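You operate a simulated robot arm through the tools that you are given. There is no shell and no other tool. Be economical: measure what you need, move in short steps, check, and stop when the job is done.

You are at the controls of a simulated robot arm. One attempt, no reset.

JOB
Fetch the black weight and set it on the top of blue table one. Take the green filter on the top of blue table two and put it away on the top of the fitting bench. Open the drawer four, put the grey pad on the top of blue table two away in the inside of drawer four and shut the four again. Put the white drip tray on the top of blue table two away on the tray shelf of stand two. Take the cream tray on the top of blue table two and put it away on the top of bench ten. Fetch the box that says "shims" from the top of blue table one and set it on top of the grey plate. Put the can marked "OIL" from the top of blue table one on the top of blue table two. Put the green pad on the top of blue table one away on the third board from the bottom of the grey shelf. Put the white sheet pack on the top of bench one away on the shelf of the roll rack. Push the drawer five shut. Put the gasket pack that says "G 412" from the top of bench nine on top of the green-handled jug and the gasket pack labelled "G 214" on top of the clear jug with a green handle. Do these in any order. Set down upright: black weight, box, can.

The check looks at the end state, three seconds after you hand in, the way a careful person would. Anything else that was tipped, shoved, dropped, spilled or broken makes it a failure. Flat cloth is picked up by pressing the open fingertips on it (5 to 10 N) and closing them slowly along it; thin cloth reads only 2 to 8 mm in the jaws.

ROBOT AND FRAMES
A 7-joint arm with a fingered hand on a trunk, on a base that drives. Base frame: it is fixed to the floor where the robot stands at the start and does not move with it; the origin is under the middle of the robot, x ahead of it, y to its left, z up. Readings come in m, degrees, newtons and seconds.
With the tool pointing down near the work surface it reaches from about 0.36 to 0.7 m from the robot's upright axis, wherever it stands. Its first joint turns from -69.0 to 172.0 degrees. Places, roughly: black can, orange can [-1.5, 0.5, 1]; blue box, yellow box [-1.25, 1, 1]; cream tray (12x12x5 cm) [0.9, 0.6, 0.9]; drawer five [-1.1, -7.2, 0.4]; drawer four [-1.1, -7, 0.5]; gasket pack [1.5, -8.5, 1]; green filter (4x4x10 cm) [0.5, 0.1, 0.9]; green pad (10x8x5 cm) [-1.3, 0.2, 0.9]; green-handled jug [2, -8.75, 1]; grey pad (10x8x5 cm) [0.7, -0.2, 0.9]; grey plate (17x12x5 cm) [-1.5, 0.8, 0.9]; inside of drawer four [-1.1, -7, 0.5]; jug with a green handle [1.25, -8.75, 1]; shelf of the roll rack [-1.6, -4.8, 0.7]; third board of the grey shelf [-4.7, -17.3, 1.1]; top of bench ten [1.6, -11.1, 0.9]; top of blue table one [-1.4, 0.2, 0.9]; top of blue table two [0.8, 0.2, 0.9]; top of the fitting bench [-7.4, -15.3, 0.9]; tray shelf of stand two [-3.2, -8.6, 0.3]; white drip tray (30x20x13 cm) [0.9, 0.3, 0.9]; white sheet pack (22x15x4 cm) [-1.7, -9.2, 0.9]. Payload 3.2 kg.
Tool frame: the origin (TCP) lies between the finger pads and is the grasp point; the fingertips stand 0.026 m ahead of it; z points along the fingers, y is the line along which they close. Largest opening 0.088 m; the body of the gripper starts 0.03 m behind the TCP. The gripper is a hand of 5 fingers: y runs from the thumb to the fingers, the wrist lies at [-0.016, -0.108, -0.172] in the tool frame, and closing takes about 1.5 s.
Orientation is told as [roll, pitch, yaw] about the base's x, y, z axes, in that order, counted from this pose: with the fingers straight down and the wrist toward the robot, the tool's x, y and z point along [0, 1, 0], [1, 0, 0] and [0, 0, -1] of the base frame.

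CONTROLS
- The arm moves only by the tool jog_arm. Its argument "deltas" is a list of rows, each a list of 7 numbers: the finger opening in m, from 0 to 0.088, then the shift along the tool's x, y, z in units of 25 mm (1.0 is 25 mm), then the turn, a rotation vector about the tool's x, y, z in units of 8 degrees (1.0 is 8 degrees). In form: [[hand, x, y, z, wx, wy, wz], ...]. A call has 1 to 12 rows; each row shifts and turns the commanded pose from where the row before left it, along the tool's axes as they then stand. A call with a number of a shift or a turn outside -1 to 1 is refused whole. Each row takes 0.2 s and may step no farther than 0.05 m and 8.6 degrees from the row before; otherwise, or with a gripper value out of range, the whole call is refused. A pose out of reach is approached as far as the arm can. The call stops where the force on the tool passes 40 N (or 10 N more than at its start, if that is more) or the arm is blocked; 0.2 s more then pass. Each finger travels about 0.072 m/s and halts on what it meets, pressing with about 28 N; the grip force reading is that of the motor and also rises with nothing between the fingers. The clock runs only during rows and for 0.2 s after the last one: add rows that do not move to give the fingers time. The reply holds the time, the measured pose of the TCP, the force on the tool along the base axes, the opening and the grip force, in the units named above and with some noise, with the torque about the TCP (base axes, N m) and any sound that the robot's microphone picked up.
- Cameras (640 x 400 px; columns grow to the right, rows downward): "scene" is now at [0.1332, 0.0128, 1.4314]; the picture's right is [0.14, -0.99, 0.00], its down [-0.66, -0.09, -0.75] and it looks along [0.74, 0.11, -0.66] (base axes); focal length 273 px, centre (320, 200). "wrist" rides on the gripper at [0.067, -0.097, -0.117] in the tool frame; the picture's right is [-0.71, 0.33, -0.62], its down [-0.65, -0.65, 0.39] and it looks along [-0.28, 0.68, 0.68] (tool axes); focal length 234 px, centre (320, 200).
- camera(camera): a new picture of that camera. No time passes.
- move_column(by): slides the trunk up (or, below 0, down) by that many m; the arm and the scene camera ride with it, the base frame stays. It gives what a move gives, with no picture.
- base_move(legs): drives the robot by 1 to 6 legs, each [ahead, left, turn to the left] in m, m and degrees, along the robot's own axes; the way and the turn of a leg run together, so that a leg with both is an arc; at most 1.5 m and 180 degrees a leg. The arm and the cameras ride along, it lands a little off, and it stops where it bumps. It gives what a move gives.
- grasp_type(shape): the hand has 5 fingers and takes this shape, open, in about a second: jaw (thumb against the fingers, like two jaws); tri (thumb and two fingers); tip (a fingertip pinch); poke (one finger out to press); point (the index stretched); flat (the hand flat); cup (the hand cupped); fist (a fist). The gripper value then closes the fingers along that shape, each until it touches; the sizes above hold for jaw. It gives what a move gives, with no picture.
- head_to(pan, tilt): turns the head with the scene camera to pan (to the left, within 86 degrees either way) and tilt (down, from -29 to 69), counted from straight ahead of the robot. It gives what a move gives.
- pixel_to_xyz(camera, pixels): for up to 12 pixels [column, row] of the newest picture of that camera ("zoom" is the newest enlarged one), the place [x, y, z] in the base frame of the surface seen there, good to about 0.002 m. No time passes.
- zoom(camera, box): a new picture of the part [left, top, right, bottom] of that camera's present view, enlarged. No time passes.
- sign_off(): hands the job in; it is judged then, once.

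Work in short steps. Measure before you move; look again where a grasp or a placing could have gone wrong, and mend it. You have 385 turns and 360 pictures in all, those below and enlarged ones among them. Open the gripper and draw the arm clear of the work before you hand the job in, unless the task says otherwise.

The tools are called after "Request:" by a JSON object that holds its "api" and its "payload". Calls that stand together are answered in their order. jog_arm: Moves the arm, as the interface text tells. Its arguments: {"type":"object","properties":{"deltas":{"type":"array"}},"required":["deltas"]} The other tools are called the same way: move_column (by) slides the trunk up or down; grasp_type (shape) gives the hand a shape; base_move (legs) drives the base; head_to (pan, tilt) turns the head that bears the scene camera; camera (camera) takes a picture; pixel_to_xyz (camera, pixels) gives the place of the surface under pixels of a picture; zoom (camera, box) takes an enlarged picture of a part of a camera's view; sign_off () hands the job in.

At the start:

```text
t: 0.0
tcp_pos: [0.5431, 0.0227, 1.1558]
tcp_rot: [0.0, 0.0, 0.0]
force: [0.2, -0.4, 0.4]
torque: [0.01, -0.01, 0.04]
width: 0.0878
grasp_force: 0.0
shape: jaw
trunk travel left (down, up): [-0.75, 0.09]
robot x, y, heading: [-0.0, -0.0001, 0.1]
head pan, tilt: [8.1, 41.4]
```

scene: 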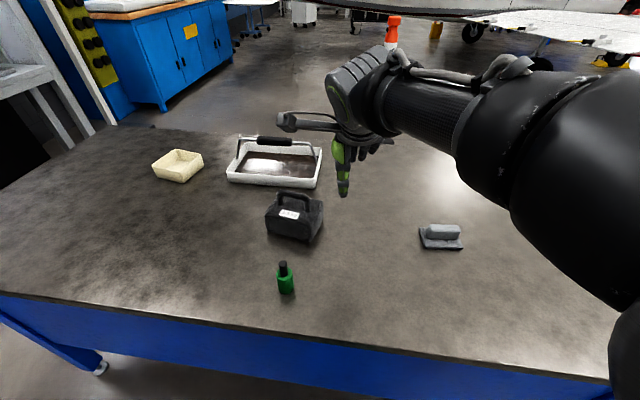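
wrist: 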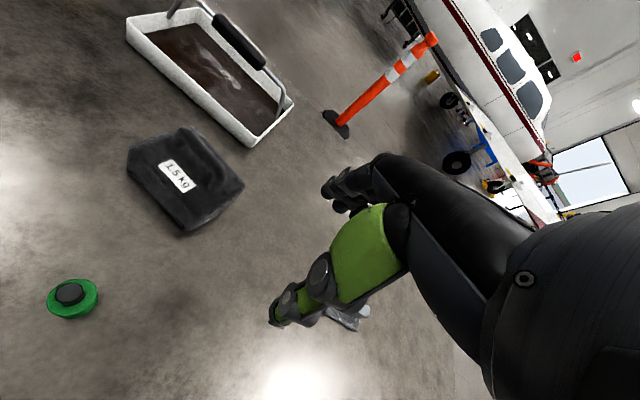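

The picture shows the black weight near (294,215), green filter (285,278), grey pad (441,237), drip tray (275,163) and cream tray (178,165). I measure them first.

Request:
{"api": "pixel_to_xyz", "payload": {"camera": "scene", "pixels": [[295, 196], [276, 210], [312, 205], [283, 265], [286, 285], [442, 229], [430, 244], [275, 141], [240, 160], [320, 160], [178, 155], [200, 158]]}}

Request:
{"api": "zoom", "payload": {"camera": "scene", "box": [140, 120, 340, 310]}}

Request:
{"api": "zoom", "payload": {"camera": "scene", "box": [390, 200, 490, 270]}}

```text
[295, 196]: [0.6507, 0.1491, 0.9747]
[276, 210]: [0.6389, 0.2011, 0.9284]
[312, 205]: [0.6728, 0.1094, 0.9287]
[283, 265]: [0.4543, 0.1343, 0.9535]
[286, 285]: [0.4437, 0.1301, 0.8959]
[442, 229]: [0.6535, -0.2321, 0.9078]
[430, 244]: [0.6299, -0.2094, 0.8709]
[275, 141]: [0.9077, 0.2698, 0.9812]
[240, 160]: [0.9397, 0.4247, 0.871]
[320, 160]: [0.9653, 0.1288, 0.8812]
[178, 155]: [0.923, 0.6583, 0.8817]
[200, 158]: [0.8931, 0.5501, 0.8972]
```

```text
2.11 times, centred on (240, 215) of scene
```

zoom: 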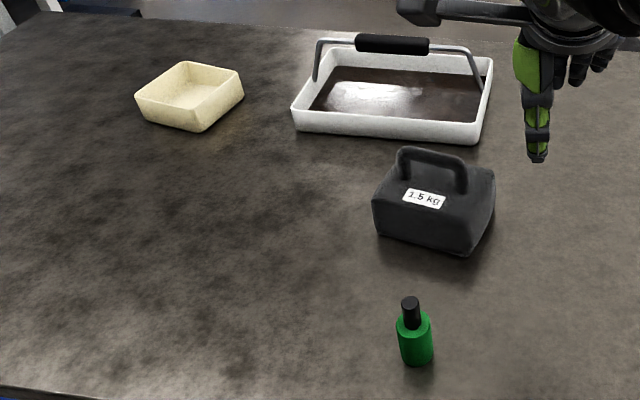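

```text
5.71 times, centred on (440, 235) of scene
```

zoom: 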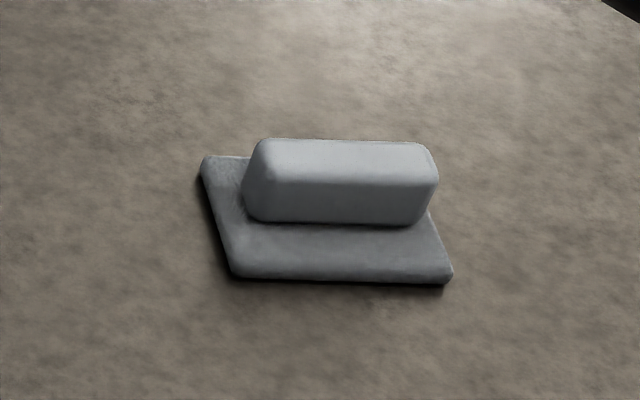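

The weight carries a handle and the drip tray holds liquid and has a bail handle. I zoom on the weight for its handle line.

Request:
{"api": "zoom", "payload": {"camera": "scene", "box": [254, 180, 334, 250]}}

```text
5.71 times, centred on (294, 215) of scene
```

zoom: 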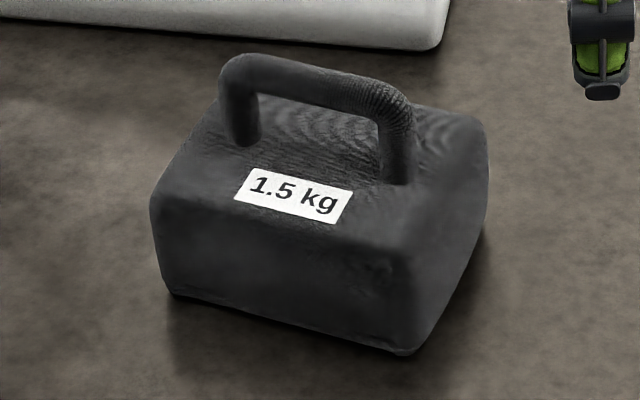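

The handle spans from about (243,75) to (400,110) in the zoom. I measure its ends and the body corners.

Request:
{"api": "pixel_to_xyz", "payload": {"camera": "zoom", "pixels": [[243, 68], [280, 72], [320, 82], [360, 92], [395, 105], [245, 120], [395, 160], [160, 200], [400, 260], [480, 125], [230, 100], [320, 130]]}}

```text
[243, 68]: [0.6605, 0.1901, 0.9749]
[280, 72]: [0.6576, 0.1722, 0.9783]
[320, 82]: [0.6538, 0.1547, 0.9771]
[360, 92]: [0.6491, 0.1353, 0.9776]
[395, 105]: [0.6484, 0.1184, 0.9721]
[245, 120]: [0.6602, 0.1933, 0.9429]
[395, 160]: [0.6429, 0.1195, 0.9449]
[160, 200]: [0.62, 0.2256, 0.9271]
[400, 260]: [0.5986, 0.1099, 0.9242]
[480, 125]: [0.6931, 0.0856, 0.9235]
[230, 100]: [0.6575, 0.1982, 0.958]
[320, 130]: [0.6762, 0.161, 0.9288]
```

The handle runs almost along y (about -9.6° yaw), centre about (0.657, 0.155, 0.975). I move above it with the hand open and turn to match.

Request:
{"api": "jog_arm", "payload": {"deltas": [[0.088, 0.88, 0.76, 0.5, 0, 0, 0], [0.088, 0.88, 0.76, 0.7, 0, 0, 0], [0.088, 0.88, 0.76, 0.8, 0, 0, 0], [0.088, 0.88, 0.76, 0.8, 0, 0, 0], [0.088, 0.88, 0.76, 0.8, 0, 0, 0], [0.088, 0.88, 0.76, 0.8, 0, 0, 0], [0.088, 0, 0, 0, 0, 0, 0.6], [0.088, 0, 0, 0, 0, 0, 0.6], [0.088, 0, 0, 0, 0, 0, 0]]}}

Request:
{"api": "camera", "payload": {"camera": "wrist"}}

Request:
{"api": "camera", "payload": {"camera": "scene"}}

```text
t: 2.0
tcp_pos: [0.6264, 0.1607, 1.0371]
tcp_rot: [-0.2, 0.0, -5.6]
force: [0.3, 0.1, -0.6]
torque: [-0.01, 0.01, -0.02]
width: 0.0878
grasp_force: 0.1
shape: jaw
out of reach, approached as far as the arm can: row 6, 8
trunk travel left (down, up): [-0.75, 0.09]
robot x, y, heading: [-0.0038, -0.0034, -0.0]
head pan, tilt: [8.1, 41.4]
```

```text
354 pictures are left
```

wrist: 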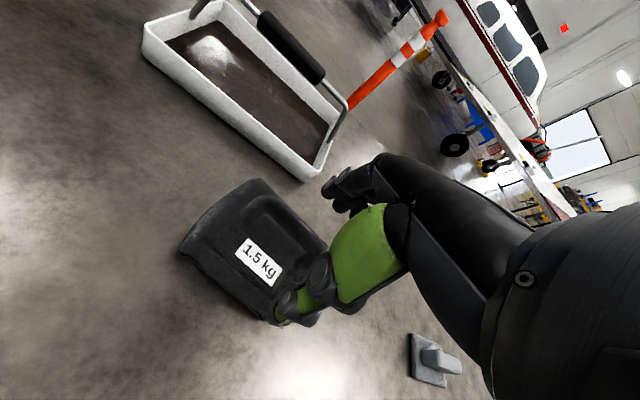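

```text
353 pictures are left
```

scene: 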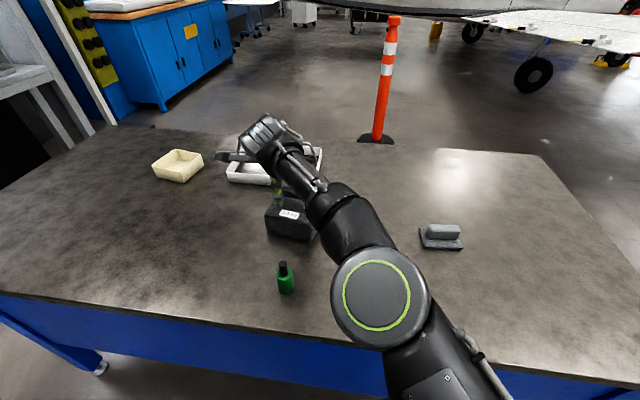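

The arm ran a bit short (x 0.626). I measure the table's near edge to see how far I may drive ahead.

Request:
{"api": "pixel_to_xyz", "payload": {"camera": "scene", "pixels": [[200, 318], [20, 292], [500, 363], [100, 360], [540, 155], [160, 128], [180, 380], [385, 140]]}}

```text
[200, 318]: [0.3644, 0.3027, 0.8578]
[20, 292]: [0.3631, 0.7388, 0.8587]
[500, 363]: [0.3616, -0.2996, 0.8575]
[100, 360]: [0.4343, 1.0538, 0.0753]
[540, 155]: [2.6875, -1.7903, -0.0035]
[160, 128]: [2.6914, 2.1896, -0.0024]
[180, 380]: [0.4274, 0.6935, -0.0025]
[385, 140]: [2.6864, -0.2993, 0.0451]
```

The table edge is at x = 0.363. I edge ahead 5 cm.

Request:
{"api": "base_move", "payload": {"legs": [[0.06, 0, 0]]}}

```text
t: 3.0
tcp_pos: [0.6834, 0.162, 1.0382]
tcp_rot: [-0.3, 0.0, -5.4]
force: [0.7, 0.3, -0.4]
torque: [0.01, 0.0, 0.0]
width: 0.0879
grasp_force: 0.0
shape: jaw
trunk travel left (down, up): [-0.75, 0.09]
robot x, y, heading: [0.0572, -0.0002, 0.1]
head pan, tilt: [8.1, 41.4]
```

Now shift back 2.5 cm to above the handle and finish the turn.

Request:
{"api": "jog_arm", "payload": {"deltas": [[0.088, -0.2, -0.5, 0.2, 0, 0, 0.25], [0.088, -0.2, -0.5, 0.2, 0, 0, 0.25], [0.088, 0, 0, 0, 0, 0, 0]]}}

Request:
{"api": "zoom", "payload": {"camera": "wrist", "box": [160, 150, 400, 350]}}

```text
t: 3.8
tcp_pos: [0.6567, 0.1548, 1.028]
tcp_rot: [-0.2, 0.0, -9.5]
force: [0.7, 0.4, 0.9]
torque: [-0.02, 0.04, 0.01]
width: 0.0879
grasp_force: 0.0
shape: jaw
trunk travel left (down, up): [-0.75, 0.09]
robot x, y, heading: [0.0582, 0.0006, 0.1]
head pan, tilt: [8.1, 41.4]
```

```text
2.00 times, centred on (280, 250) of wrist
```

zoom: 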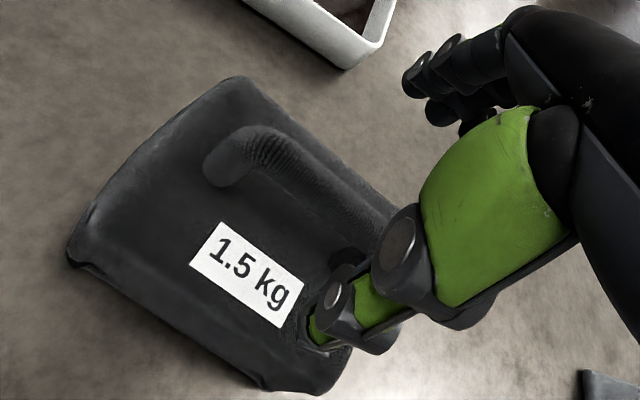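

Aligned; I lower 6 cm and close.

Request:
{"api": "jog_arm", "payload": {"deltas": [[0.088, 0, 0, 0.8, 0, 0, 0], [0.088, 0, 0, 0.8, 0, 0, 0], [0.088, 0, 0, 0.8, 0, 0, 0], [0.088, 0, 0, 0, 0, 0, 0], [0, 0, 0, 0, 0, 0, 0], [0, 0, 0, 0, 0, 0, 0], [0, 0, 0, 0, 0, 0, 0], [0, 0, 0, 0, 0, 0, 0], [0, 0, 0, 0, 0, 0, 0], [0, 0, 0, 0, 0, 0, 0]]}}

Request:
{"api": "camera", "payload": {"camera": "wrist"}}

```text
t: 6.0
tcp_pos: [0.6569, 0.1549, 0.9682]
tcp_rot: [-0.3, 0.1, -9.5]
force: [-2.6, -2.3, -0.2]
torque: [0.02, -0.01, 0.13]
width: 0.0047
grasp_force: 27.9
shape: jaw
trunk travel left (down, up): [-0.75, 0.09]
robot x, y, heading: [0.0593, -0.0018, 0.1]
head pan, tilt: [8.1, 41.4]
```

```text
351 pictures are left
```

wrist: 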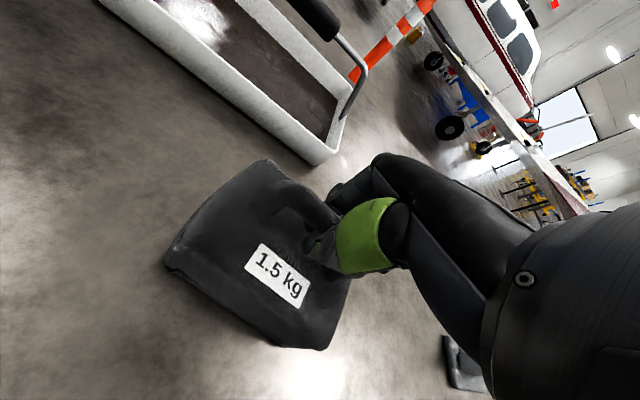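

Width reads 4.7 mm; I lift gently to see whether the handle is held.

Request:
{"api": "jog_arm", "payload": {"deltas": [[0, 0, 0, -0.5, 0, 0, 0], [0, 0, 0, -0.5, 0, 0, 0], [0, 0, 0, -0.5, 0, 0, 0], [0, 0, 0, 0, 0, 0, 0]]}}

Request:
{"api": "camera", "payload": {"camera": "wrist"}}

Request:
{"api": "zoom", "payload": {"camera": "scene", "box": [200, 90, 360, 250]}}

```text
t: 7.0
tcp_pos: [0.66, 0.151, 0.9983]
tcp_rot: [0.0, 0.7, -10.0]
force: [0.1, 0.3, -14.4]
torque: [-0.05, 0.0, 0.0]
width: 0.0054
grasp_force: 28.0
shape: jaw
trunk travel left (down, up): [-0.75, 0.09]
robot x, y, heading: [0.0558, -0.002, 0.0]
head pan, tilt: [8.1, 41.4]
```

```text
350 pictures are left
```

wrist: 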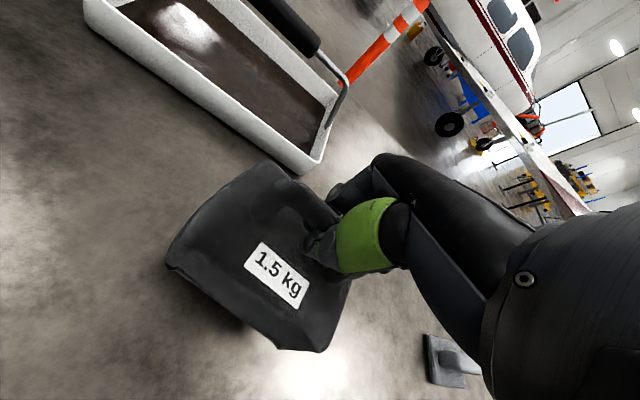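

```text
2.50 times, centred on (280, 170) of scene
```

zoom: 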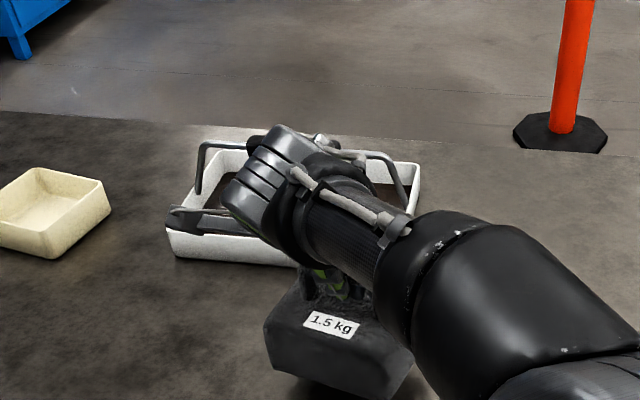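

The 14.4 N load shows the weight is held. I raise it and draw it in, then back off and turn left to see table one.

Request:
{"api": "jog_arm", "payload": {"deltas": [[0, 0, 0, -0.8, 0, 0, 0], [0, 0, 0, -0.8, 0, 0, 0], [0, 0, -0.4, -0.8, 0, 0, 0], [0, 0, -0.8, -0.8, 0, 0, 0], [0, 0, -0.8, -0.8, 0, 0, 0], [0, -0.4, -0.8, -0.8, 0, 0, 0], [0, -0.8, -0.8, -0.4, 0, 0, 0], [0, -0.8, -0.8, 0, 0, 0, 0]]}}

Request:
{"api": "base_move", "payload": {"legs": [[-0.3, 0, 0], [0, 0, 90]]}}

Request:
{"api": "head_to", "payload": {"pan": 60, "tilt": 35}}

Request:
{"api": "camera", "payload": {"camera": "scene"}}

```text
t: 8.1
tcp_pos: [0.6171, 0.1488, 0.9944]
tcp_rot: [-2.0, 11.7, -11.5]
force: [0.7, -0.3, -14.5]
torque: [-0.09, -0.2, 0.02]
width: 0.0055
grasp_force: 28.2
shape: jaw
trunk travel left (down, up): [-0.75, 0.09]
robot x, y, heading: [0.0546, 0.0016, -0.3]
head pan, tilt: [8.1, 41.4]
stopped in row 5: the arm was blocked; the commanded pose is now the measured one
```

```text
t: 13.9
tcp_pos: [-0.3923, 0.5601, 0.9957]
tcp_rot: [-1.7, 11.5, 79.1]
force: [-0.1, 0.1, -14.6]
torque: [0.07, -0.09, 0.0]
width: 0.0051
grasp_force: 27.8
shape: jaw
trunk travel left (down, up): [-0.75, 0.09]
robot x, y, heading: [-0.2397, 0.0011, 90.3]
head pan, tilt: [8.1, 41.4]
```

```text
t: 15.1
tcp_pos: [-0.3929, 0.5612, 0.9943]
tcp_rot: [-1.7, 11.7, 79.0]
force: [-0.2, 0.2, -14.9]
torque: [0.08, -0.05, 0.0]
width: 0.0053
grasp_force: 27.9
shape: jaw
trunk travel left (down, up): [-0.75, 0.09]
robot x, y, heading: [-0.2364, -0.0018, 90.6]
head pan, tilt: [60.0, 35.0]
```

```text
348 pictures are left
```

scene: 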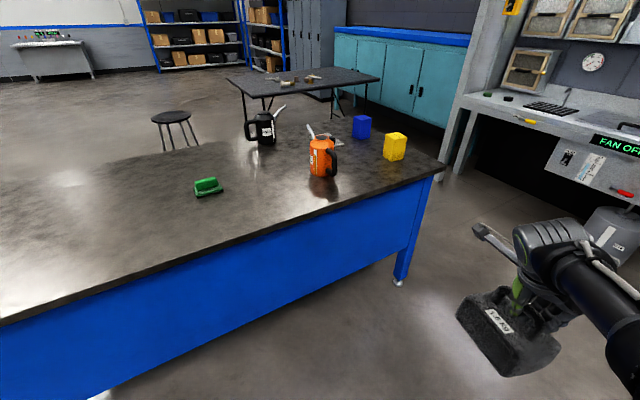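

The weight hangs well. Table one shows the pad (208,187), cans (262,130) and (322,155), boxes (362,127) and (395,147); I zoom in and measure.

Request:
{"api": "zoom", "payload": {"camera": "scene", "box": [230, 90, 430, 215]}}

Request:
{"api": "pixel_to_xyz", "payload": {"camera": "scene", "pixels": [[10, 325], [440, 165], [400, 283], [208, 180], [320, 170], [262, 125], [270, 220], [120, 250], [330, 137], [345, 145], [395, 135], [362, 117]]}}

```text
3.20 times, centred on (330, 152) of scene
```

zoom: 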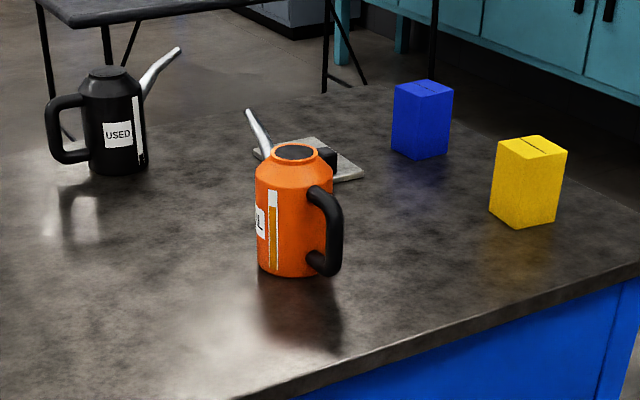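

```text
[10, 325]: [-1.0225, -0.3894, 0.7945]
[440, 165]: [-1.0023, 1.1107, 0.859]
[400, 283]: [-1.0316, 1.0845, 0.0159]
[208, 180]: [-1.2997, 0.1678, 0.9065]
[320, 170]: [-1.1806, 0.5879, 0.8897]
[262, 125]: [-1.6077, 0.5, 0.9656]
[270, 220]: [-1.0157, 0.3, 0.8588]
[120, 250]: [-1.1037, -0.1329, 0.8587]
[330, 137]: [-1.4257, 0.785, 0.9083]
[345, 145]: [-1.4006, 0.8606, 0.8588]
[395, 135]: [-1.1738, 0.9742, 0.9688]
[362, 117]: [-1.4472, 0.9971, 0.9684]
```

The orange can must be "OIL" (black reads "USED"); the table edge is at x=-1.015. I raise the trunk a little, turn to face table one and drive up to it.

Request:
{"api": "move_column", "payload": {"by": 0.06}}

Request:
{"api": "base_move", "payload": {"legs": [[0, 0, 89.4], [0.46, 0, 0]]}}

Request:
{"api": "head_to", "payload": {"pan": -5, "tilt": 42}}

Request:
{"api": "camera", "payload": {"camera": "scene"}}

```text
t: 16.1
tcp_pos: [-0.3921, 0.5609, 1.0556]
tcp_rot: [-1.6, 11.5, 79.0]
force: [0.3, 0.1, -14.8]
torque: [0.09, -0.01, 0.03]
width: 0.0055
grasp_force: 28.4
shape: jaw
trunk travel left (down, up): [-0.81, 0.03]
robot x, y, heading: [-0.2379, -0.0012, 90.7]
head pan, tilt: [60.0, 35.0]
```

```text
t: 22.8
tcp_pos: [-1.2514, -0.1956, 1.0566]
tcp_rot: [-1.7, 11.6, 171.1]
force: [0.4, -0.1, -14.6]
torque: [0.05, 0.07, 0.01]
width: 0.0055
grasp_force: 27.8
shape: jaw
trunk travel left (down, up): [-0.81, 0.03]
robot x, y, heading: [-0.6953, -0.0218, -177.2]
head pan, tilt: [60.0, 35.0]
```

```text
t: 24.2
tcp_pos: [-1.2519, -0.1954, 1.0549]
tcp_rot: [-1.7, 11.6, 171.1]
force: [-0.1, -0.1, -13.7]
torque: [0.07, 0.05, -0.01]
width: 0.0056
grasp_force: 27.8
shape: jaw
trunk travel left (down, up): [-0.81, 0.03]
robot x, y, heading: [-0.6975, -0.0182, -177.5]
head pan, tilt: [-5.0, 42.0]
```

```text
346 pictures are left
```

scene: 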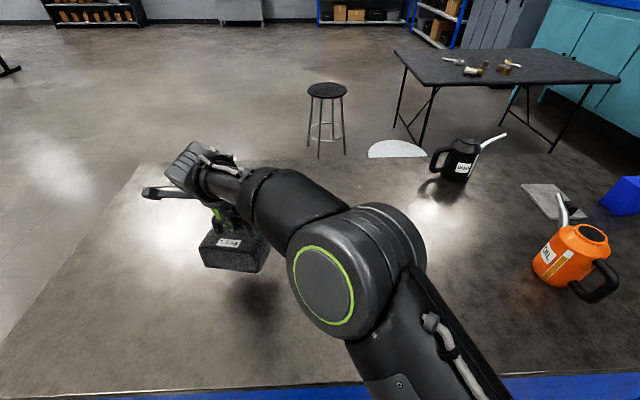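

I undo the 11.6° tilt of the hand and look at how the weight hangs.

Request:
{"api": "jog_arm", "payload": {"deltas": [[0, 0, 0, 0, -0.5, 0.1, 0], [0, 0, 0, 0, -0.5, 0.1, 0], [0, 0, 0, 0, -0.45, 0, 0], [0, 0, 0, 0, 0, 0, 0], [0, 0, 0, 0, 0, 0, 0]]}}

Request:
{"api": "zoom", "payload": {"camera": "scene", "box": [130, 130, 330, 290]}}

Request:
{"api": "camera", "payload": {"camera": "wrist"}}

```text
t: 25.6
tcp_pos: [-1.2456, -0.1794, 1.0057]
tcp_rot: [-0.2, 7.0, 169.0]
force: [1.5, 1.0, -14.4]
torque: [0.03, -0.06, 0.03]
width: 0.0056
grasp_force: 28.0
shape: jaw
trunk travel left (down, up): [-0.81, 0.03]
robot x, y, heading: [-0.6976, -0.0209, -177.5]
head pan, tilt: [-5.0, 42.0]
stopped in row 5: the arm was blocked; the commanded pose is now the measured one
```

```text
2.50 times, centred on (230, 210) of scene
```

zoom: 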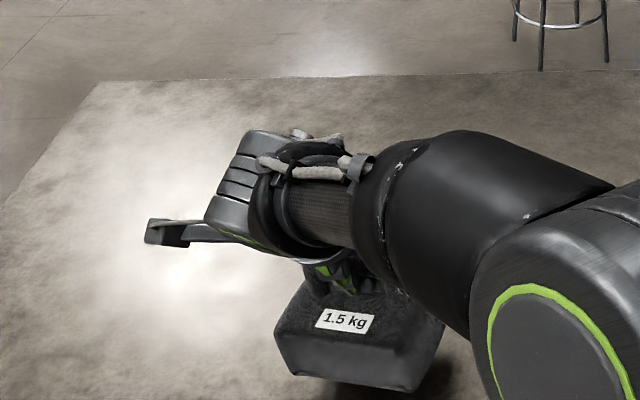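

```text
344 pictures are left
```

wrist: 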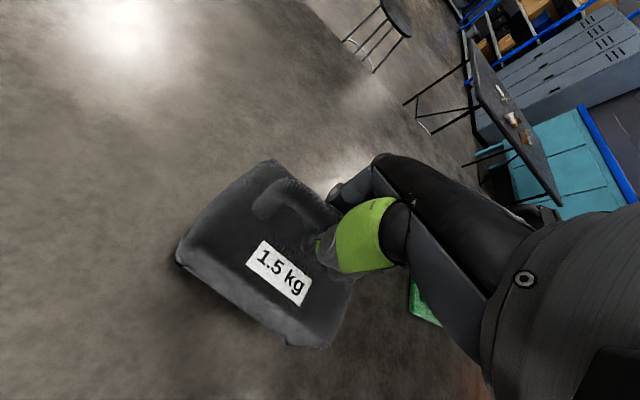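

The hand dipped to z 1.006 and still has 7° pitch; the weight bottom should be about 3–4 cm above the table. I lower the trunk 2 cm and try to level the rest.

Request:
{"api": "move_column", "payload": {"by": -0.015}}

Request:
{"api": "jog_arm", "payload": {"deltas": [[0, 0, -0.2, 0, -0.3, 0, 0], [0, 0, -0.2, 0, -0.3, 0, 0], [0, 0, 0, 0, -0.25, 0, 0], [0, 0, 0, 0, 0, 0, 0]]}}

```text
t: 26.2
tcp_pos: [-1.2455, -0.1806, 0.9915]
tcp_rot: [-0.1, 6.6, 169.1]
force: [0.0, -0.1, -15.0]
torque: [0.04, -0.04, 0.01]
width: 0.0053
grasp_force: 28.5
shape: jaw
trunk travel left (down, up): [-0.795, 0.045]
robot x, y, heading: [-0.7004, -0.0246, -177.4]
head pan, tilt: [-5.0, 42.0]
```

```text
t: 27.4
tcp_pos: [-1.232, -0.1695, 0.966]
tcp_rot: [0.1, 4.0, 167.1]
force: [0.8, -3.4, -3.1]
torque: [-0.04, 0.08, -0.01]
width: 0.0056
grasp_force: 28.0
shape: jaw
trunk travel left (down, up): [-0.795, 0.045]
robot x, y, heading: [-0.6975, -0.0196, -177.3]
head pan, tilt: [-5.0, 42.0]
stopped in row 4: the arm was blocked; the commanded pose is now the measured one
```

Force fell to -3 N, so it rests on the table. I open the hand and look.

Request:
{"api": "jog_arm", "payload": {"deltas": [[0.02, 0, 0, 0, 0, 0, 0], [0.04, 0, 0, 0, 0, 0, 0], [0.088, 0, 0, 0, 0, 0, 0], [0.088, 0, 0, 0, 0, 0, 0], [0.088, 0, 0, 0, 0, 0, 0], [0.088, 0, 0, 0, 0, 0, 0], [0.088, 0, 0, 0, 0, 0, 0]]}}

Request:
{"api": "camera", "payload": {"camera": "wrist"}}

```text
t: 29.0
tcp_pos: [-1.2314, -0.1682, 0.9696]
tcp_rot: [0.2, 3.7, 166.9]
force: [-0.1, -0.1, -0.4]
torque: [-0.02, -0.03, 0.0]
width: 0.0876
grasp_force: 0.1
shape: jaw
trunk travel left (down, up): [-0.795, 0.045]
robot x, y, heading: [-0.6969, -0.021, -177.3]
head pan, tilt: [-5.0, 42.0]
```

```text
343 pictures are left
```

wrist: 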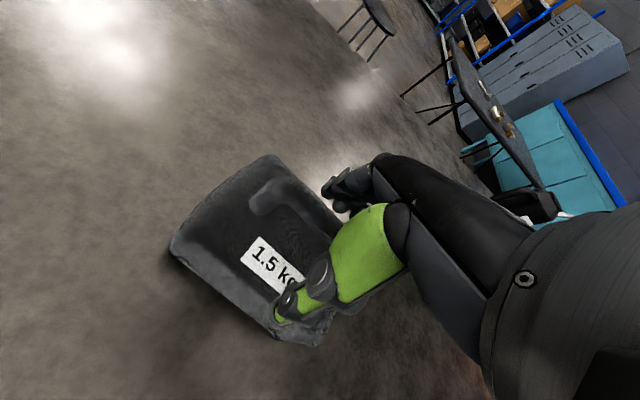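

Released upright. I lift the hand straight up.

Request:
{"api": "jog_arm", "payload": {"deltas": [[0.088, 0, 0, -0.8, 0, 0, 0], [0.088, 0, 0, -0.8, 0, 0, 0], [0.088, 0, 0, -0.8, 0, 0, 0], [0.088, 0, 0, -0.8, 0, 0, 0], [0.088, 0, 0, -0.8, 0, 0, 0], [0.088, 0, 0, 0, 0, 0, 0]]}}

Request:
{"api": "camera", "payload": {"camera": "scene"}}

```text
t: 30.1
tcp_pos: [-1.2287, -0.1506, 0.9925]
tcp_rot: [-0.2, 12.5, 164.2]
force: [0.0, -0.2, -1.0]
torque: [0.06, 0.01, -0.02]
width: 0.0875
grasp_force: 0.0
shape: jaw
trunk travel left (down, up): [-0.795, 0.045]
robot x, y, heading: [-0.6974, -0.0197, -177.2]
head pan, tilt: [-5.0, 42.0]
stopped in row 5: the arm was blocked; the commanded pose is now the measured one
```

```text
342 pictures are left
```

scene: 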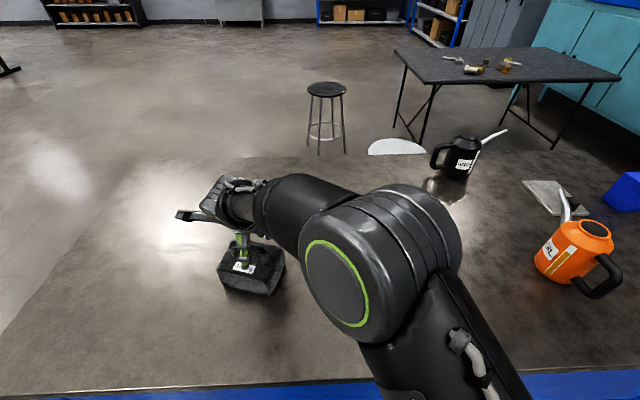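

The arm hits a limit in this pose. I use the trunk to clear the handle, then back away.

Request:
{"api": "move_column", "payload": {"by": 0.045}}

Request:
{"api": "camera", "payload": {"camera": "wrist"}}

```text
t: 31.0
tcp_pos: [-1.2297, -0.1511, 1.0366]
tcp_rot: [-0.2, 12.5, 164.3]
force: [0.1, -0.3, -0.6]
torque: [0.01, -0.01, -0.03]
width: 0.0876
grasp_force: 0.1
shape: jaw
trunk travel left (down, up): [-0.84, 0.0]
robot x, y, heading: [-0.6997, -0.0237, -177.3]
head pan, tilt: [-5.0, 42.0]
```

```text
341 pictures are left
```

wrist: 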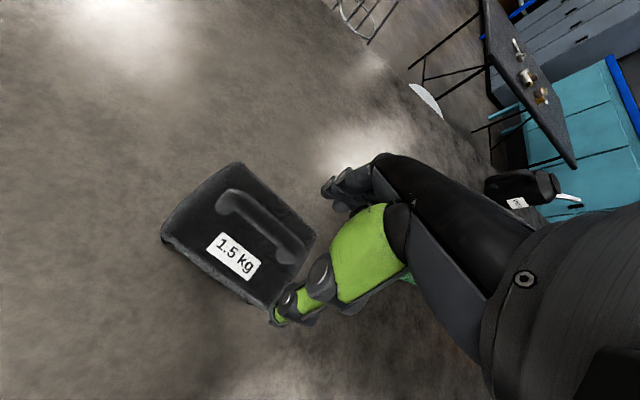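

Clear above the handle. I back off 20 cm and bring the arm back toward its starting posture.

Request:
{"api": "base_move", "payload": {"legs": [[-0.25, 0, 0]]}}

Request:
{"api": "jog_arm", "payload": {"deltas": [[0.088, -0.6, 0, 0, -0.4, 0, -0.5], [0.088, -0.6, 0, 0, -0.4, 0, -0.5], [0.088, -0.6, 0, 0, -0.4, 0, -0.5], [0.088, -0.6, 0, 0, -0.4, 0, -0.5], [0.088, -0.6, 0, 0, 0, 0, -0.3], [0.088, -0.6, 0, 0, 0, 0, 0], [0.088, -0.6, 0, 0, 0, 0, 0], [0.088, 0, 0, 0, 0, 0, 0]]}}

Request:
{"api": "camera", "payload": {"camera": "scene"}}

```text
t: 32.8
tcp_pos: [-0.9808, -0.1382, 1.0388]
tcp_rot: [-0.2, 12.3, 164.2]
force: [-0.1, -0.9, 0.9]
torque: [0.0, -0.01, 0.0]
width: 0.0878
grasp_force: 0.0
shape: jaw
trunk travel left (down, up): [-0.84, 0.0]
robot x, y, heading: [-0.4492, -0.0105, -177.4]
head pan, tilt: [-5.0, 42.0]
```

```text
t: 34.6
tcp_pos: [-0.9717, -0.0364, 1.0375]
tcp_rot: [1.4, -0.6, -177.4]
force: [-0.1, 0.2, -0.3]
torque: [-0.02, 0.04, 0.0]
width: 0.0876
grasp_force: 0.0
shape: jaw
trunk travel left (down, up): [-0.84, 0.0]
robot x, y, heading: [-0.4499, -0.0142, -177.5]
head pan, tilt: [-5.0, 42.0]
```

```text
340 pictures are left
```

scene: 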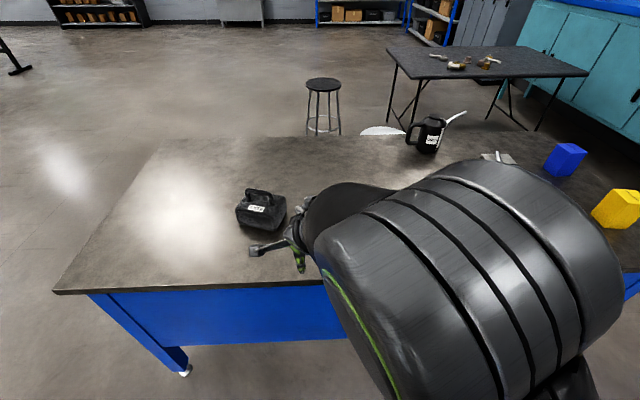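

The weight stands upright on table one. Next the OIL can: I drop the trunk to its starting height, slide right (toward +y) and look closely at the can, plate and boxes.

Request:
{"api": "move_column", "payload": {"by": -0.09}}

Request:
{"api": "base_move", "payload": {"legs": [[0, -0.6, -2.6]]}}

Request:
{"api": "camera", "payload": {"camera": "scene"}}

```text
t: 35.8
tcp_pos: [-0.9724, -0.0369, 0.949]
tcp_rot: [1.5, -0.8, -177.6]
force: [0.6, 1.2, -0.7]
torque: [-0.01, -0.01, -0.01]
width: 0.0878
grasp_force: 0.0
shape: jaw
trunk travel left (down, up): [-0.75, 0.09]
robot x, y, heading: [-0.4493, -0.0082, -177.3]
head pan, tilt: [-5.0, 42.0]
```

```text
t: 39.2
tcp_pos: [-0.9883, 0.572, 0.948]
tcp_rot: [1.5, -0.7, -179.6]
force: [-0.2, 0.8, -0.4]
torque: [0.0, -0.01, 0.0]
width: 0.0877
grasp_force: 0.0
shape: jaw
trunk travel left (down, up): [-0.75, 0.09]
robot x, y, heading: [-0.4659, 0.5761, -179.8]
head pan, tilt: [-5.0, 42.0]
```

```text
339 pictures are left
```

scene: 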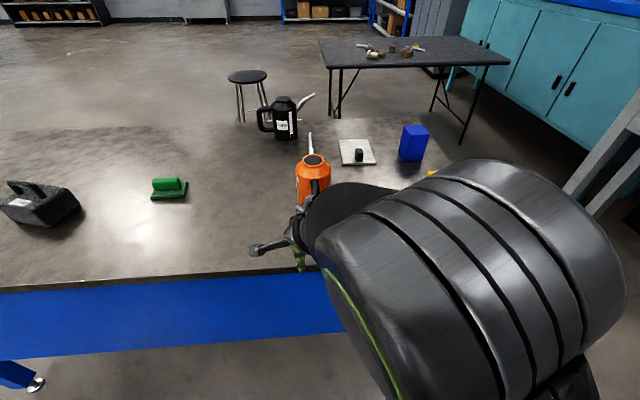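

The arm hides the can; the grey plate at (357,152) seems to carry something. I zoom on both and take the wrist view.

Request:
{"api": "zoom", "payload": {"camera": "scene", "box": [280, 110, 440, 210]}}

Request:
{"api": "pixel_to_xyz", "payload": {"camera": "zoom", "pixels": [[240, 130], [370, 125], [270, 220], [385, 205], [315, 175], [317, 195], [310, 140], [515, 85], [125, 185], [100, 215], [165, 215], [125, 280]]}}

Request:
{"api": "camera", "payload": {"camera": "wrist"}}

```text
4.00 times, centred on (360, 160) of scene
```

zoom: 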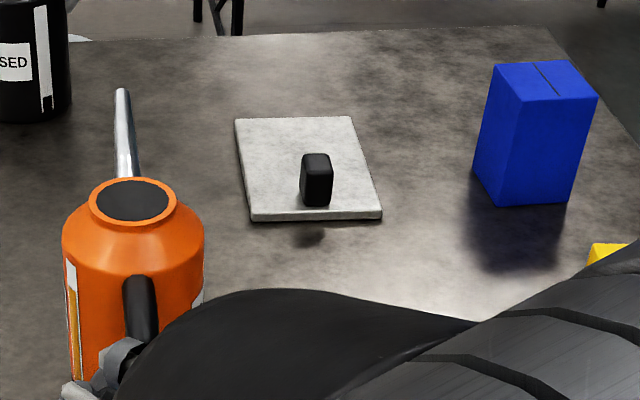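

```text
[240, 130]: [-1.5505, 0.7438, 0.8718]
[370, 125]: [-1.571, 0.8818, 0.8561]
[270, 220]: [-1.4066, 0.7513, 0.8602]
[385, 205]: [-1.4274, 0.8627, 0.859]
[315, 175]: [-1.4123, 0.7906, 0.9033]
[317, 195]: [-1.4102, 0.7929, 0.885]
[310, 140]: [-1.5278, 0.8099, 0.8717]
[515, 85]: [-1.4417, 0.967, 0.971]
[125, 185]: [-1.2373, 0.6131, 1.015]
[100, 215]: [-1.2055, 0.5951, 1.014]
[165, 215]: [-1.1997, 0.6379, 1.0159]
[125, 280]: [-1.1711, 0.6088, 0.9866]
```

```text
337 pictures are left
```

wrist: 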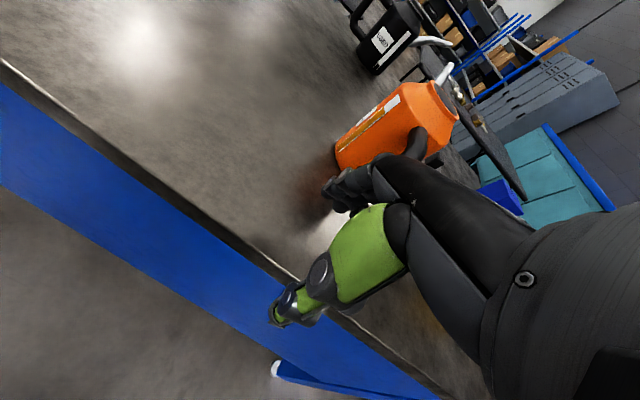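

The plate's top (z 0.872) has a knob near its front edge; the can's handle points at me. I back off a bit and test whether the hand can yaw +90° so that it could pinch the handle from above.

Request:
{"api": "base_move", "payload": {"legs": [[-0.1, 0, 0]]}}

Request:
{"api": "jog_arm", "payload": {"deltas": [[0.088, 0, 0, -0.8, 0, 0, -0.9], [0.088, 0, 0, -0.8, 0, 0, -0.9], [0.088, 0, 0, -0.8, 0, 0, -0.9], [0.088, 0, 0, -0.8, 0, 0, -0.9], [0.088, 0, 0, -0.8, 0, 0, -0.9], [0.088, 0, 0, -0.8, 0, 0, -0.9], [0.088, 0, 0, 0, 0, 0, -0.9], [0.088, 0, 0, 0, 0, 0, -0.9], [0.088, 0, 0, 0, 0, 0, -0.9], [0.088, 0, 0, 0, 0, 0, -0.9], [0.088, 0, 0, 0, 0, 0, -0.9], [0.088, 0, 0, 0, 0, 0, -0.9]]}}

Request:
{"api": "camera", "payload": {"camera": "scene"}}

Request:
{"api": "camera", "payload": {"camera": "wrist"}}

```text
t: 40.3
tcp_pos: [-0.887, 0.5741, 0.9487]
tcp_rot: [1.5, -0.7, -179.8]
force: [-0.5, 0.2, -0.8]
torque: [-0.02, 0.0, -0.01]
width: 0.0876
grasp_force: 0.1
shape: jaw
trunk travel left (down, up): [-0.75, 0.09]
robot x, y, heading: [-0.3603, 0.5779, -179.8]
head pan, tilt: [-5.0, 42.0]
```

```text
t: 42.9
tcp_pos: [-0.886, 0.5787, 1.0679]
tcp_rot: [-0.6, -1.6, -93.2]
force: [-0.4, 0.6, 0.6]
torque: [0.0, -0.03, 0.03]
width: 0.0878
grasp_force: 0.1
shape: jaw
trunk travel left (down, up): [-0.75, 0.09]
robot x, y, heading: [-0.3627, 0.5817, -179.8]
head pan, tilt: [-5.0, 42.0]
```

```text
336 pictures are left
```

scene: 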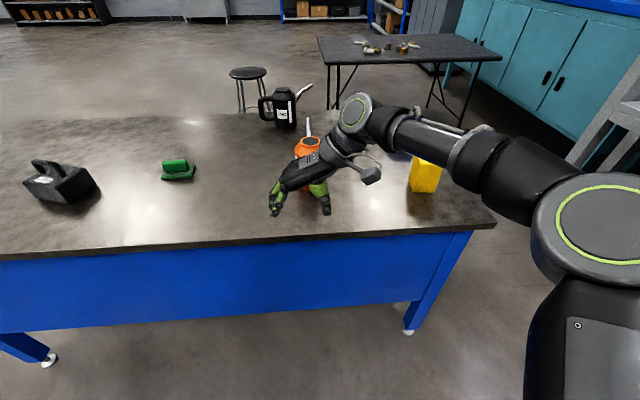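

```text
335 pictures are left
```

wrist: 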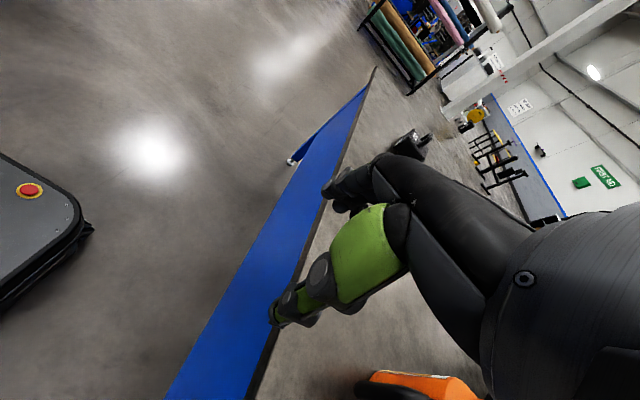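

Yaw +90° works and leaves a clear view. I slide the base left (toward -y) so the hand no longer hides the can, and measure its handle.

Request:
{"api": "base_move", "payload": {"legs": [[0, 0.25, 0]]}}

Request:
{"api": "zoom", "payload": {"camera": "scene", "box": [330, 80, 490, 200]}}

```text
t: 44.8
tcp_pos: [-0.8852, 0.3247, 1.069]
tcp_rot: [-0.7, -1.6, -93.4]
force: [0.4, 0.3, 0.0]
torque: [0.02, -0.02, -0.03]
width: 0.0878
grasp_force: 0.1
shape: jaw
trunk travel left (down, up): [-0.75, 0.09]
robot x, y, heading: [-0.3597, 0.3259, -179.6]
head pan, tilt: [-5.0, 42.0]
```

```text
3.33 times, centred on (410, 140) of scene
```

zoom: 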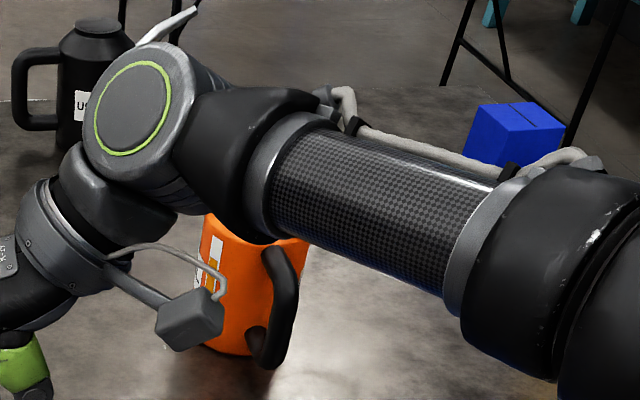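

The handle is partly seen; I measure it, and the pad too.

Request:
{"api": "pixel_to_xyz", "payload": {"camera": "zoom", "pixels": [[275, 250], [290, 270], [288, 300], [280, 330], [270, 355], [240, 345], [215, 240], [300, 245]]}}

Request:
{"api": "base_move", "payload": {"legs": [[0, -0.55, 0]]}}

Request:
{"api": "camera", "payload": {"camera": "scene"}}

```text
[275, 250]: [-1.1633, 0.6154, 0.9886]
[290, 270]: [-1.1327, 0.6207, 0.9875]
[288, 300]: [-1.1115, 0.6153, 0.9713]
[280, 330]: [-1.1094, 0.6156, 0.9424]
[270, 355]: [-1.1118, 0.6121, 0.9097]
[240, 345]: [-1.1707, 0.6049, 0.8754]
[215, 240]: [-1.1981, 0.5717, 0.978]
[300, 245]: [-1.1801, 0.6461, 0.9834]
```

```text
t: 47.9
tcp_pos: [-0.891, 0.862, 1.0688]
tcp_rot: [-0.6, -1.6, -92.8]
force: [0.4, -0.3, 0.1]
torque: [-0.02, 0.0, 0.01]
width: 0.0875
grasp_force: 0.1
shape: jaw
trunk travel left (down, up): [-0.75, 0.09]
robot x, y, heading: [-0.3694, 0.8672, -178.9]
head pan, tilt: [-5.0, 42.0]
```

```text
333 pictures are left
```

scene: 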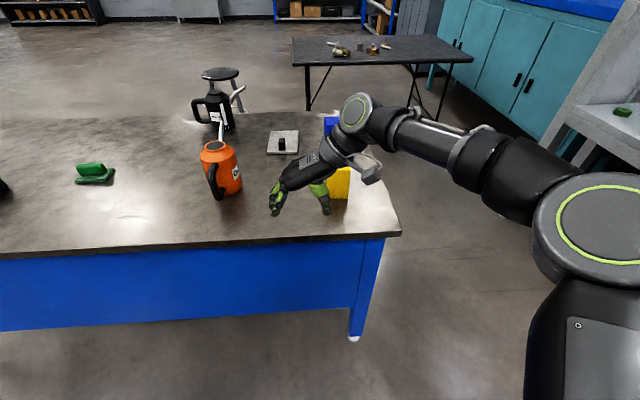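

Request:
{"api": "zoom", "payload": {"camera": "scene", "box": [180, 110, 260, 210]}}

Request:
{"api": "zoom", "payload": {"camera": "scene", "box": [250, 100, 390, 220]}}

```text
4.00 times, centred on (220, 160) of scene
```

zoom: 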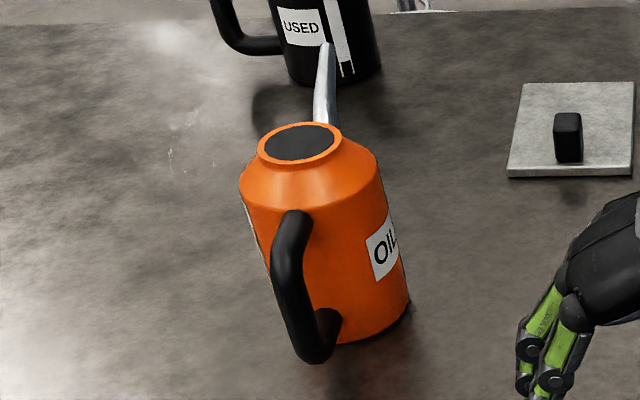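

```text
3.33 times, centred on (320, 160) of scene
```

zoom: 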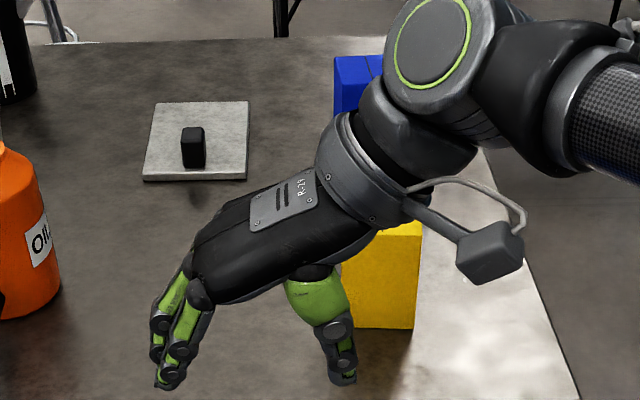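

"OIL" is confirmed on the orange can; its handle's top bar lies at x -1.163..-1.12, y≈0.615, z≈0.985. I drive so that the open hand comes above the handle.

Request:
{"api": "base_move", "payload": {"legs": [[0, 0.248, -1.1], [0.225, 0, 0]]}}

Request:
{"api": "camera", "payload": {"camera": "scene"}}

Request:
{"api": "camera", "payload": {"camera": "wrist"}}

```text
t: 51.0
tcp_pos: [-1.1096, 0.6237, 1.0682]
tcp_rot: [-0.6, -1.6, -93.9]
force: [0.0, -0.4, -0.3]
torque: [-0.01, -0.01, -0.01]
width: 0.0881
grasp_force: 0.0
shape: jaw
trunk travel left (down, up): [-0.75, 0.09]
robot x, y, heading: [-0.5862, 0.6183, 179.9]
head pan, tilt: [-5.0, 42.0]
```

```text
330 pictures are left
```

scene: 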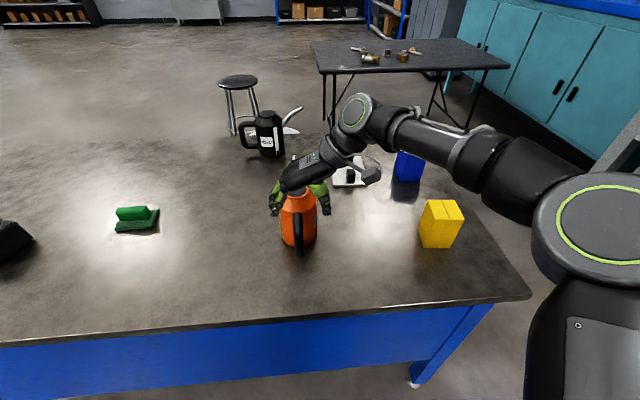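

```text
329 pictures are left
```

wrist: 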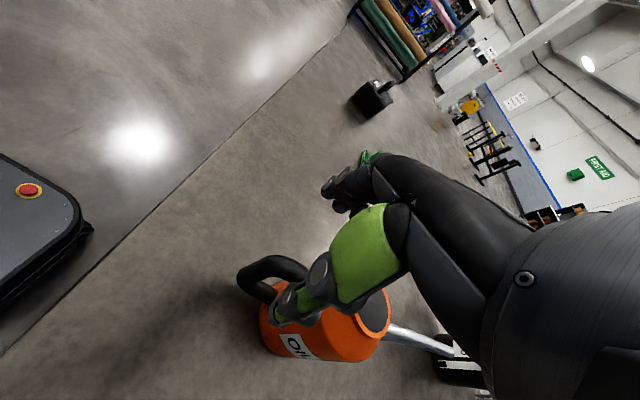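

TCP is at (-1.110, 0.624). I correct 1.5 cm and go down to just above the handle, then look.

Request:
{"api": "jog_arm", "payload": {"deltas": [[0.088, -0.3, 0.15, 0.5, 0, 0, 0.1], [0.088, -0.3, 0.15, 0.6, 0, 0, 0.2], [0.088, 0, 0, 0.6, 0, 0, 0.2], [0.088, 0, 0, 0.6, 0, 0, 0], [0.088, 0, 0, 0, 0, 0, 0]]}}

Request:
{"api": "zoom", "payload": {"camera": "scene", "box": [240, 150, 400, 270]}}

Request:
{"api": "camera", "payload": {"camera": "wrist"}}

```text
t: 52.2
tcp_pos: [-1.1247, 0.6157, 1.0101]
tcp_rot: [-0.5, -1.6, -98.0]
force: [-0.1, -0.1, -1.0]
torque: [-0.01, 0.01, 0.03]
width: 0.0876
grasp_force: 0.0
shape: jaw
trunk travel left (down, up): [-0.75, 0.09]
robot x, y, heading: [-0.5886, 0.6204, 179.9]
head pan, tilt: [-5.0, 42.0]
```

```text
3.33 times, centred on (320, 210) of scene
```

zoom: 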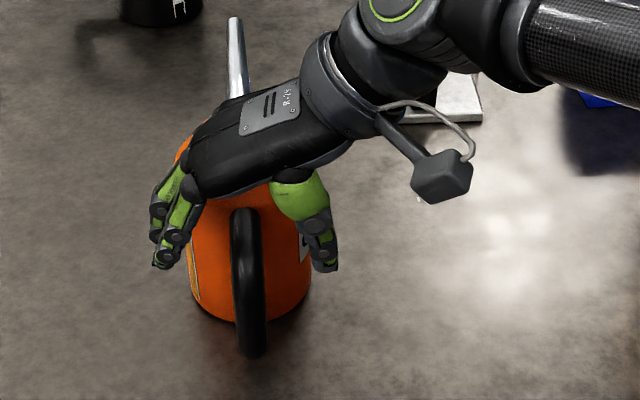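

```text
327 pictures are left
```

wrist: 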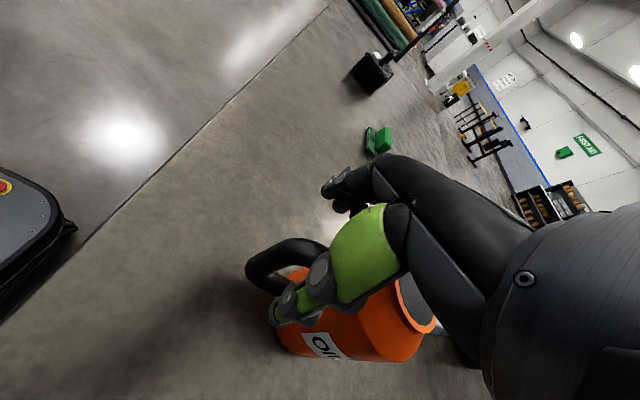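

The yaw went the wrong way (-98); the fingers may be too close to the body. I measure thumb tip, fingertip and handle in the zoom.

Request:
{"api": "pixel_to_xyz", "payload": {"camera": "zoom", "pixels": [[165, 255], [182, 238], [325, 258], [320, 240], [246, 215], [248, 250], [252, 340], [200, 270], [300, 215]]}}

```text
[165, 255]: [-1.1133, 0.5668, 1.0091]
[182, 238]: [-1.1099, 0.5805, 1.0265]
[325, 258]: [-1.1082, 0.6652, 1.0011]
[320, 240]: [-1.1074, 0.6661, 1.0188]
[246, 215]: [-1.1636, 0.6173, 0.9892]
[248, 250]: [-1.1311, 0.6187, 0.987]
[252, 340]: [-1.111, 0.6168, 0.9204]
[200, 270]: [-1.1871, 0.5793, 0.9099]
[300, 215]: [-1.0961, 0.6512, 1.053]
```

Thumb and index are at x≈-1.11 on both sides of the handle (y 0.667 / 0.567). I turn to yaw -86 and descend around the handle, then close.

Request:
{"api": "jog_arm", "payload": {"deltas": [[0.088, 0.2, 0, 0, 0, 0, -0.8], [0.088, 0.1, 0, 0, 0, 0, -0.7], [0.088, 0, 0, 0.6, 0, 0, 0], [0.088, 0, 0, 0.6, 0, 0, 0], [0.088, 0, 0, 0.6, 0, 0, 0], [0.088, 0, 0, 0, 0, 0, 0]]}}

Request:
{"api": "camera", "payload": {"camera": "wrist"}}

Request:
{"api": "zoom", "payload": {"camera": "scene", "box": [240, 150, 400, 270]}}

```text
t: 53.6
tcp_pos: [-1.1192, 0.6137, 0.966]
tcp_rot: [-1.0, -1.5, -85.9]
force: [0.0, 0.4, -0.1]
torque: [-0.01, 0.02, 0.03]
width: 0.0877
grasp_force: 0.0
shape: jaw
trunk travel left (down, up): [-0.75, 0.09]
robot x, y, heading: [-0.5892, 0.6153, 179.7]
head pan, tilt: [-5.0, 42.0]
```

```text
326 pictures are left
```

wrist: 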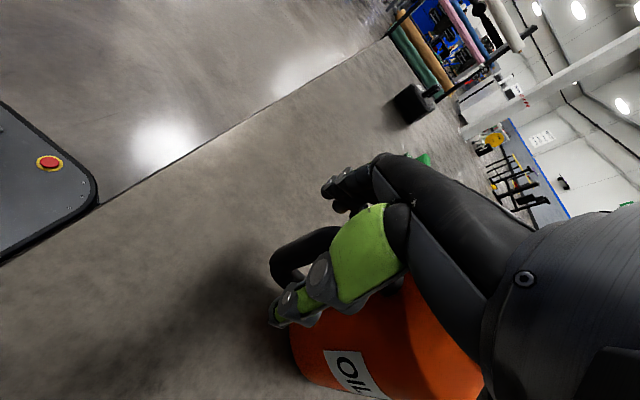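

```text
3.33 times, centred on (320, 210) of scene
```

zoom: 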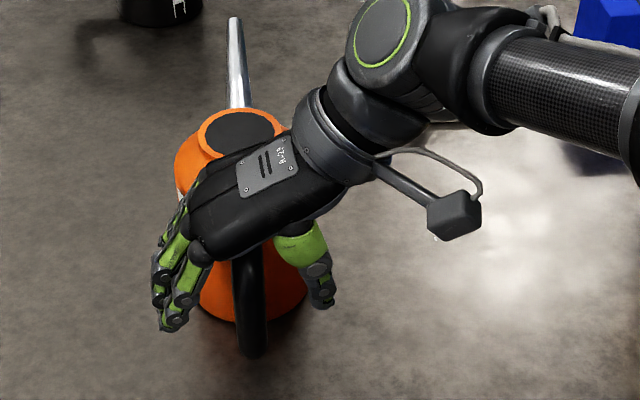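

The handle is between thumb and fingers. I close.

Request:
{"api": "jog_arm", "payload": {"deltas": [[0.05, 0, 0, 0, 0, 0, 0], [0.05, 0, 0, 0, 0, 0, 0], [0.03, 0, 0, 0, 0, 0, 0], [0.01, 0, 0, 0, 0, 0, 0], [0, 0, 0, 0, 0, 0, 0], [0, 0, 0, 0, 0, 0, 0], [0, 0, 0, 0, 0, 0, 0], [0, 0, 0, 0, 0, 0, 0]]}}

Request:
{"api": "zoom", "payload": {"camera": "scene", "box": [240, 150, 400, 270]}}

```text
t: 55.4
tcp_pos: [-1.1183, 0.6115, 0.9663]
tcp_rot: [-0.8, -1.4, -85.9]
force: [-0.7, -1.0, 0.5]
torque: [0.03, 0.04, 0.05]
width: 0.0137
grasp_force: 28.3
shape: jaw
trunk travel left (down, up): [-0.75, 0.09]
robot x, y, heading: [-0.5859, 0.6219, 179.8]
head pan, tilt: [-5.0, 42.0]
```

```text
3.33 times, centred on (320, 210) of scene
```

zoom: 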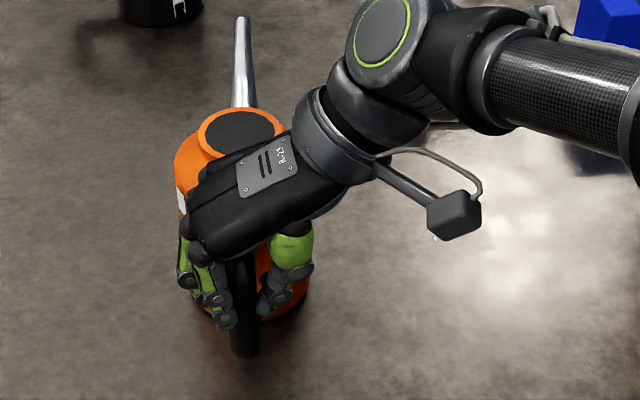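

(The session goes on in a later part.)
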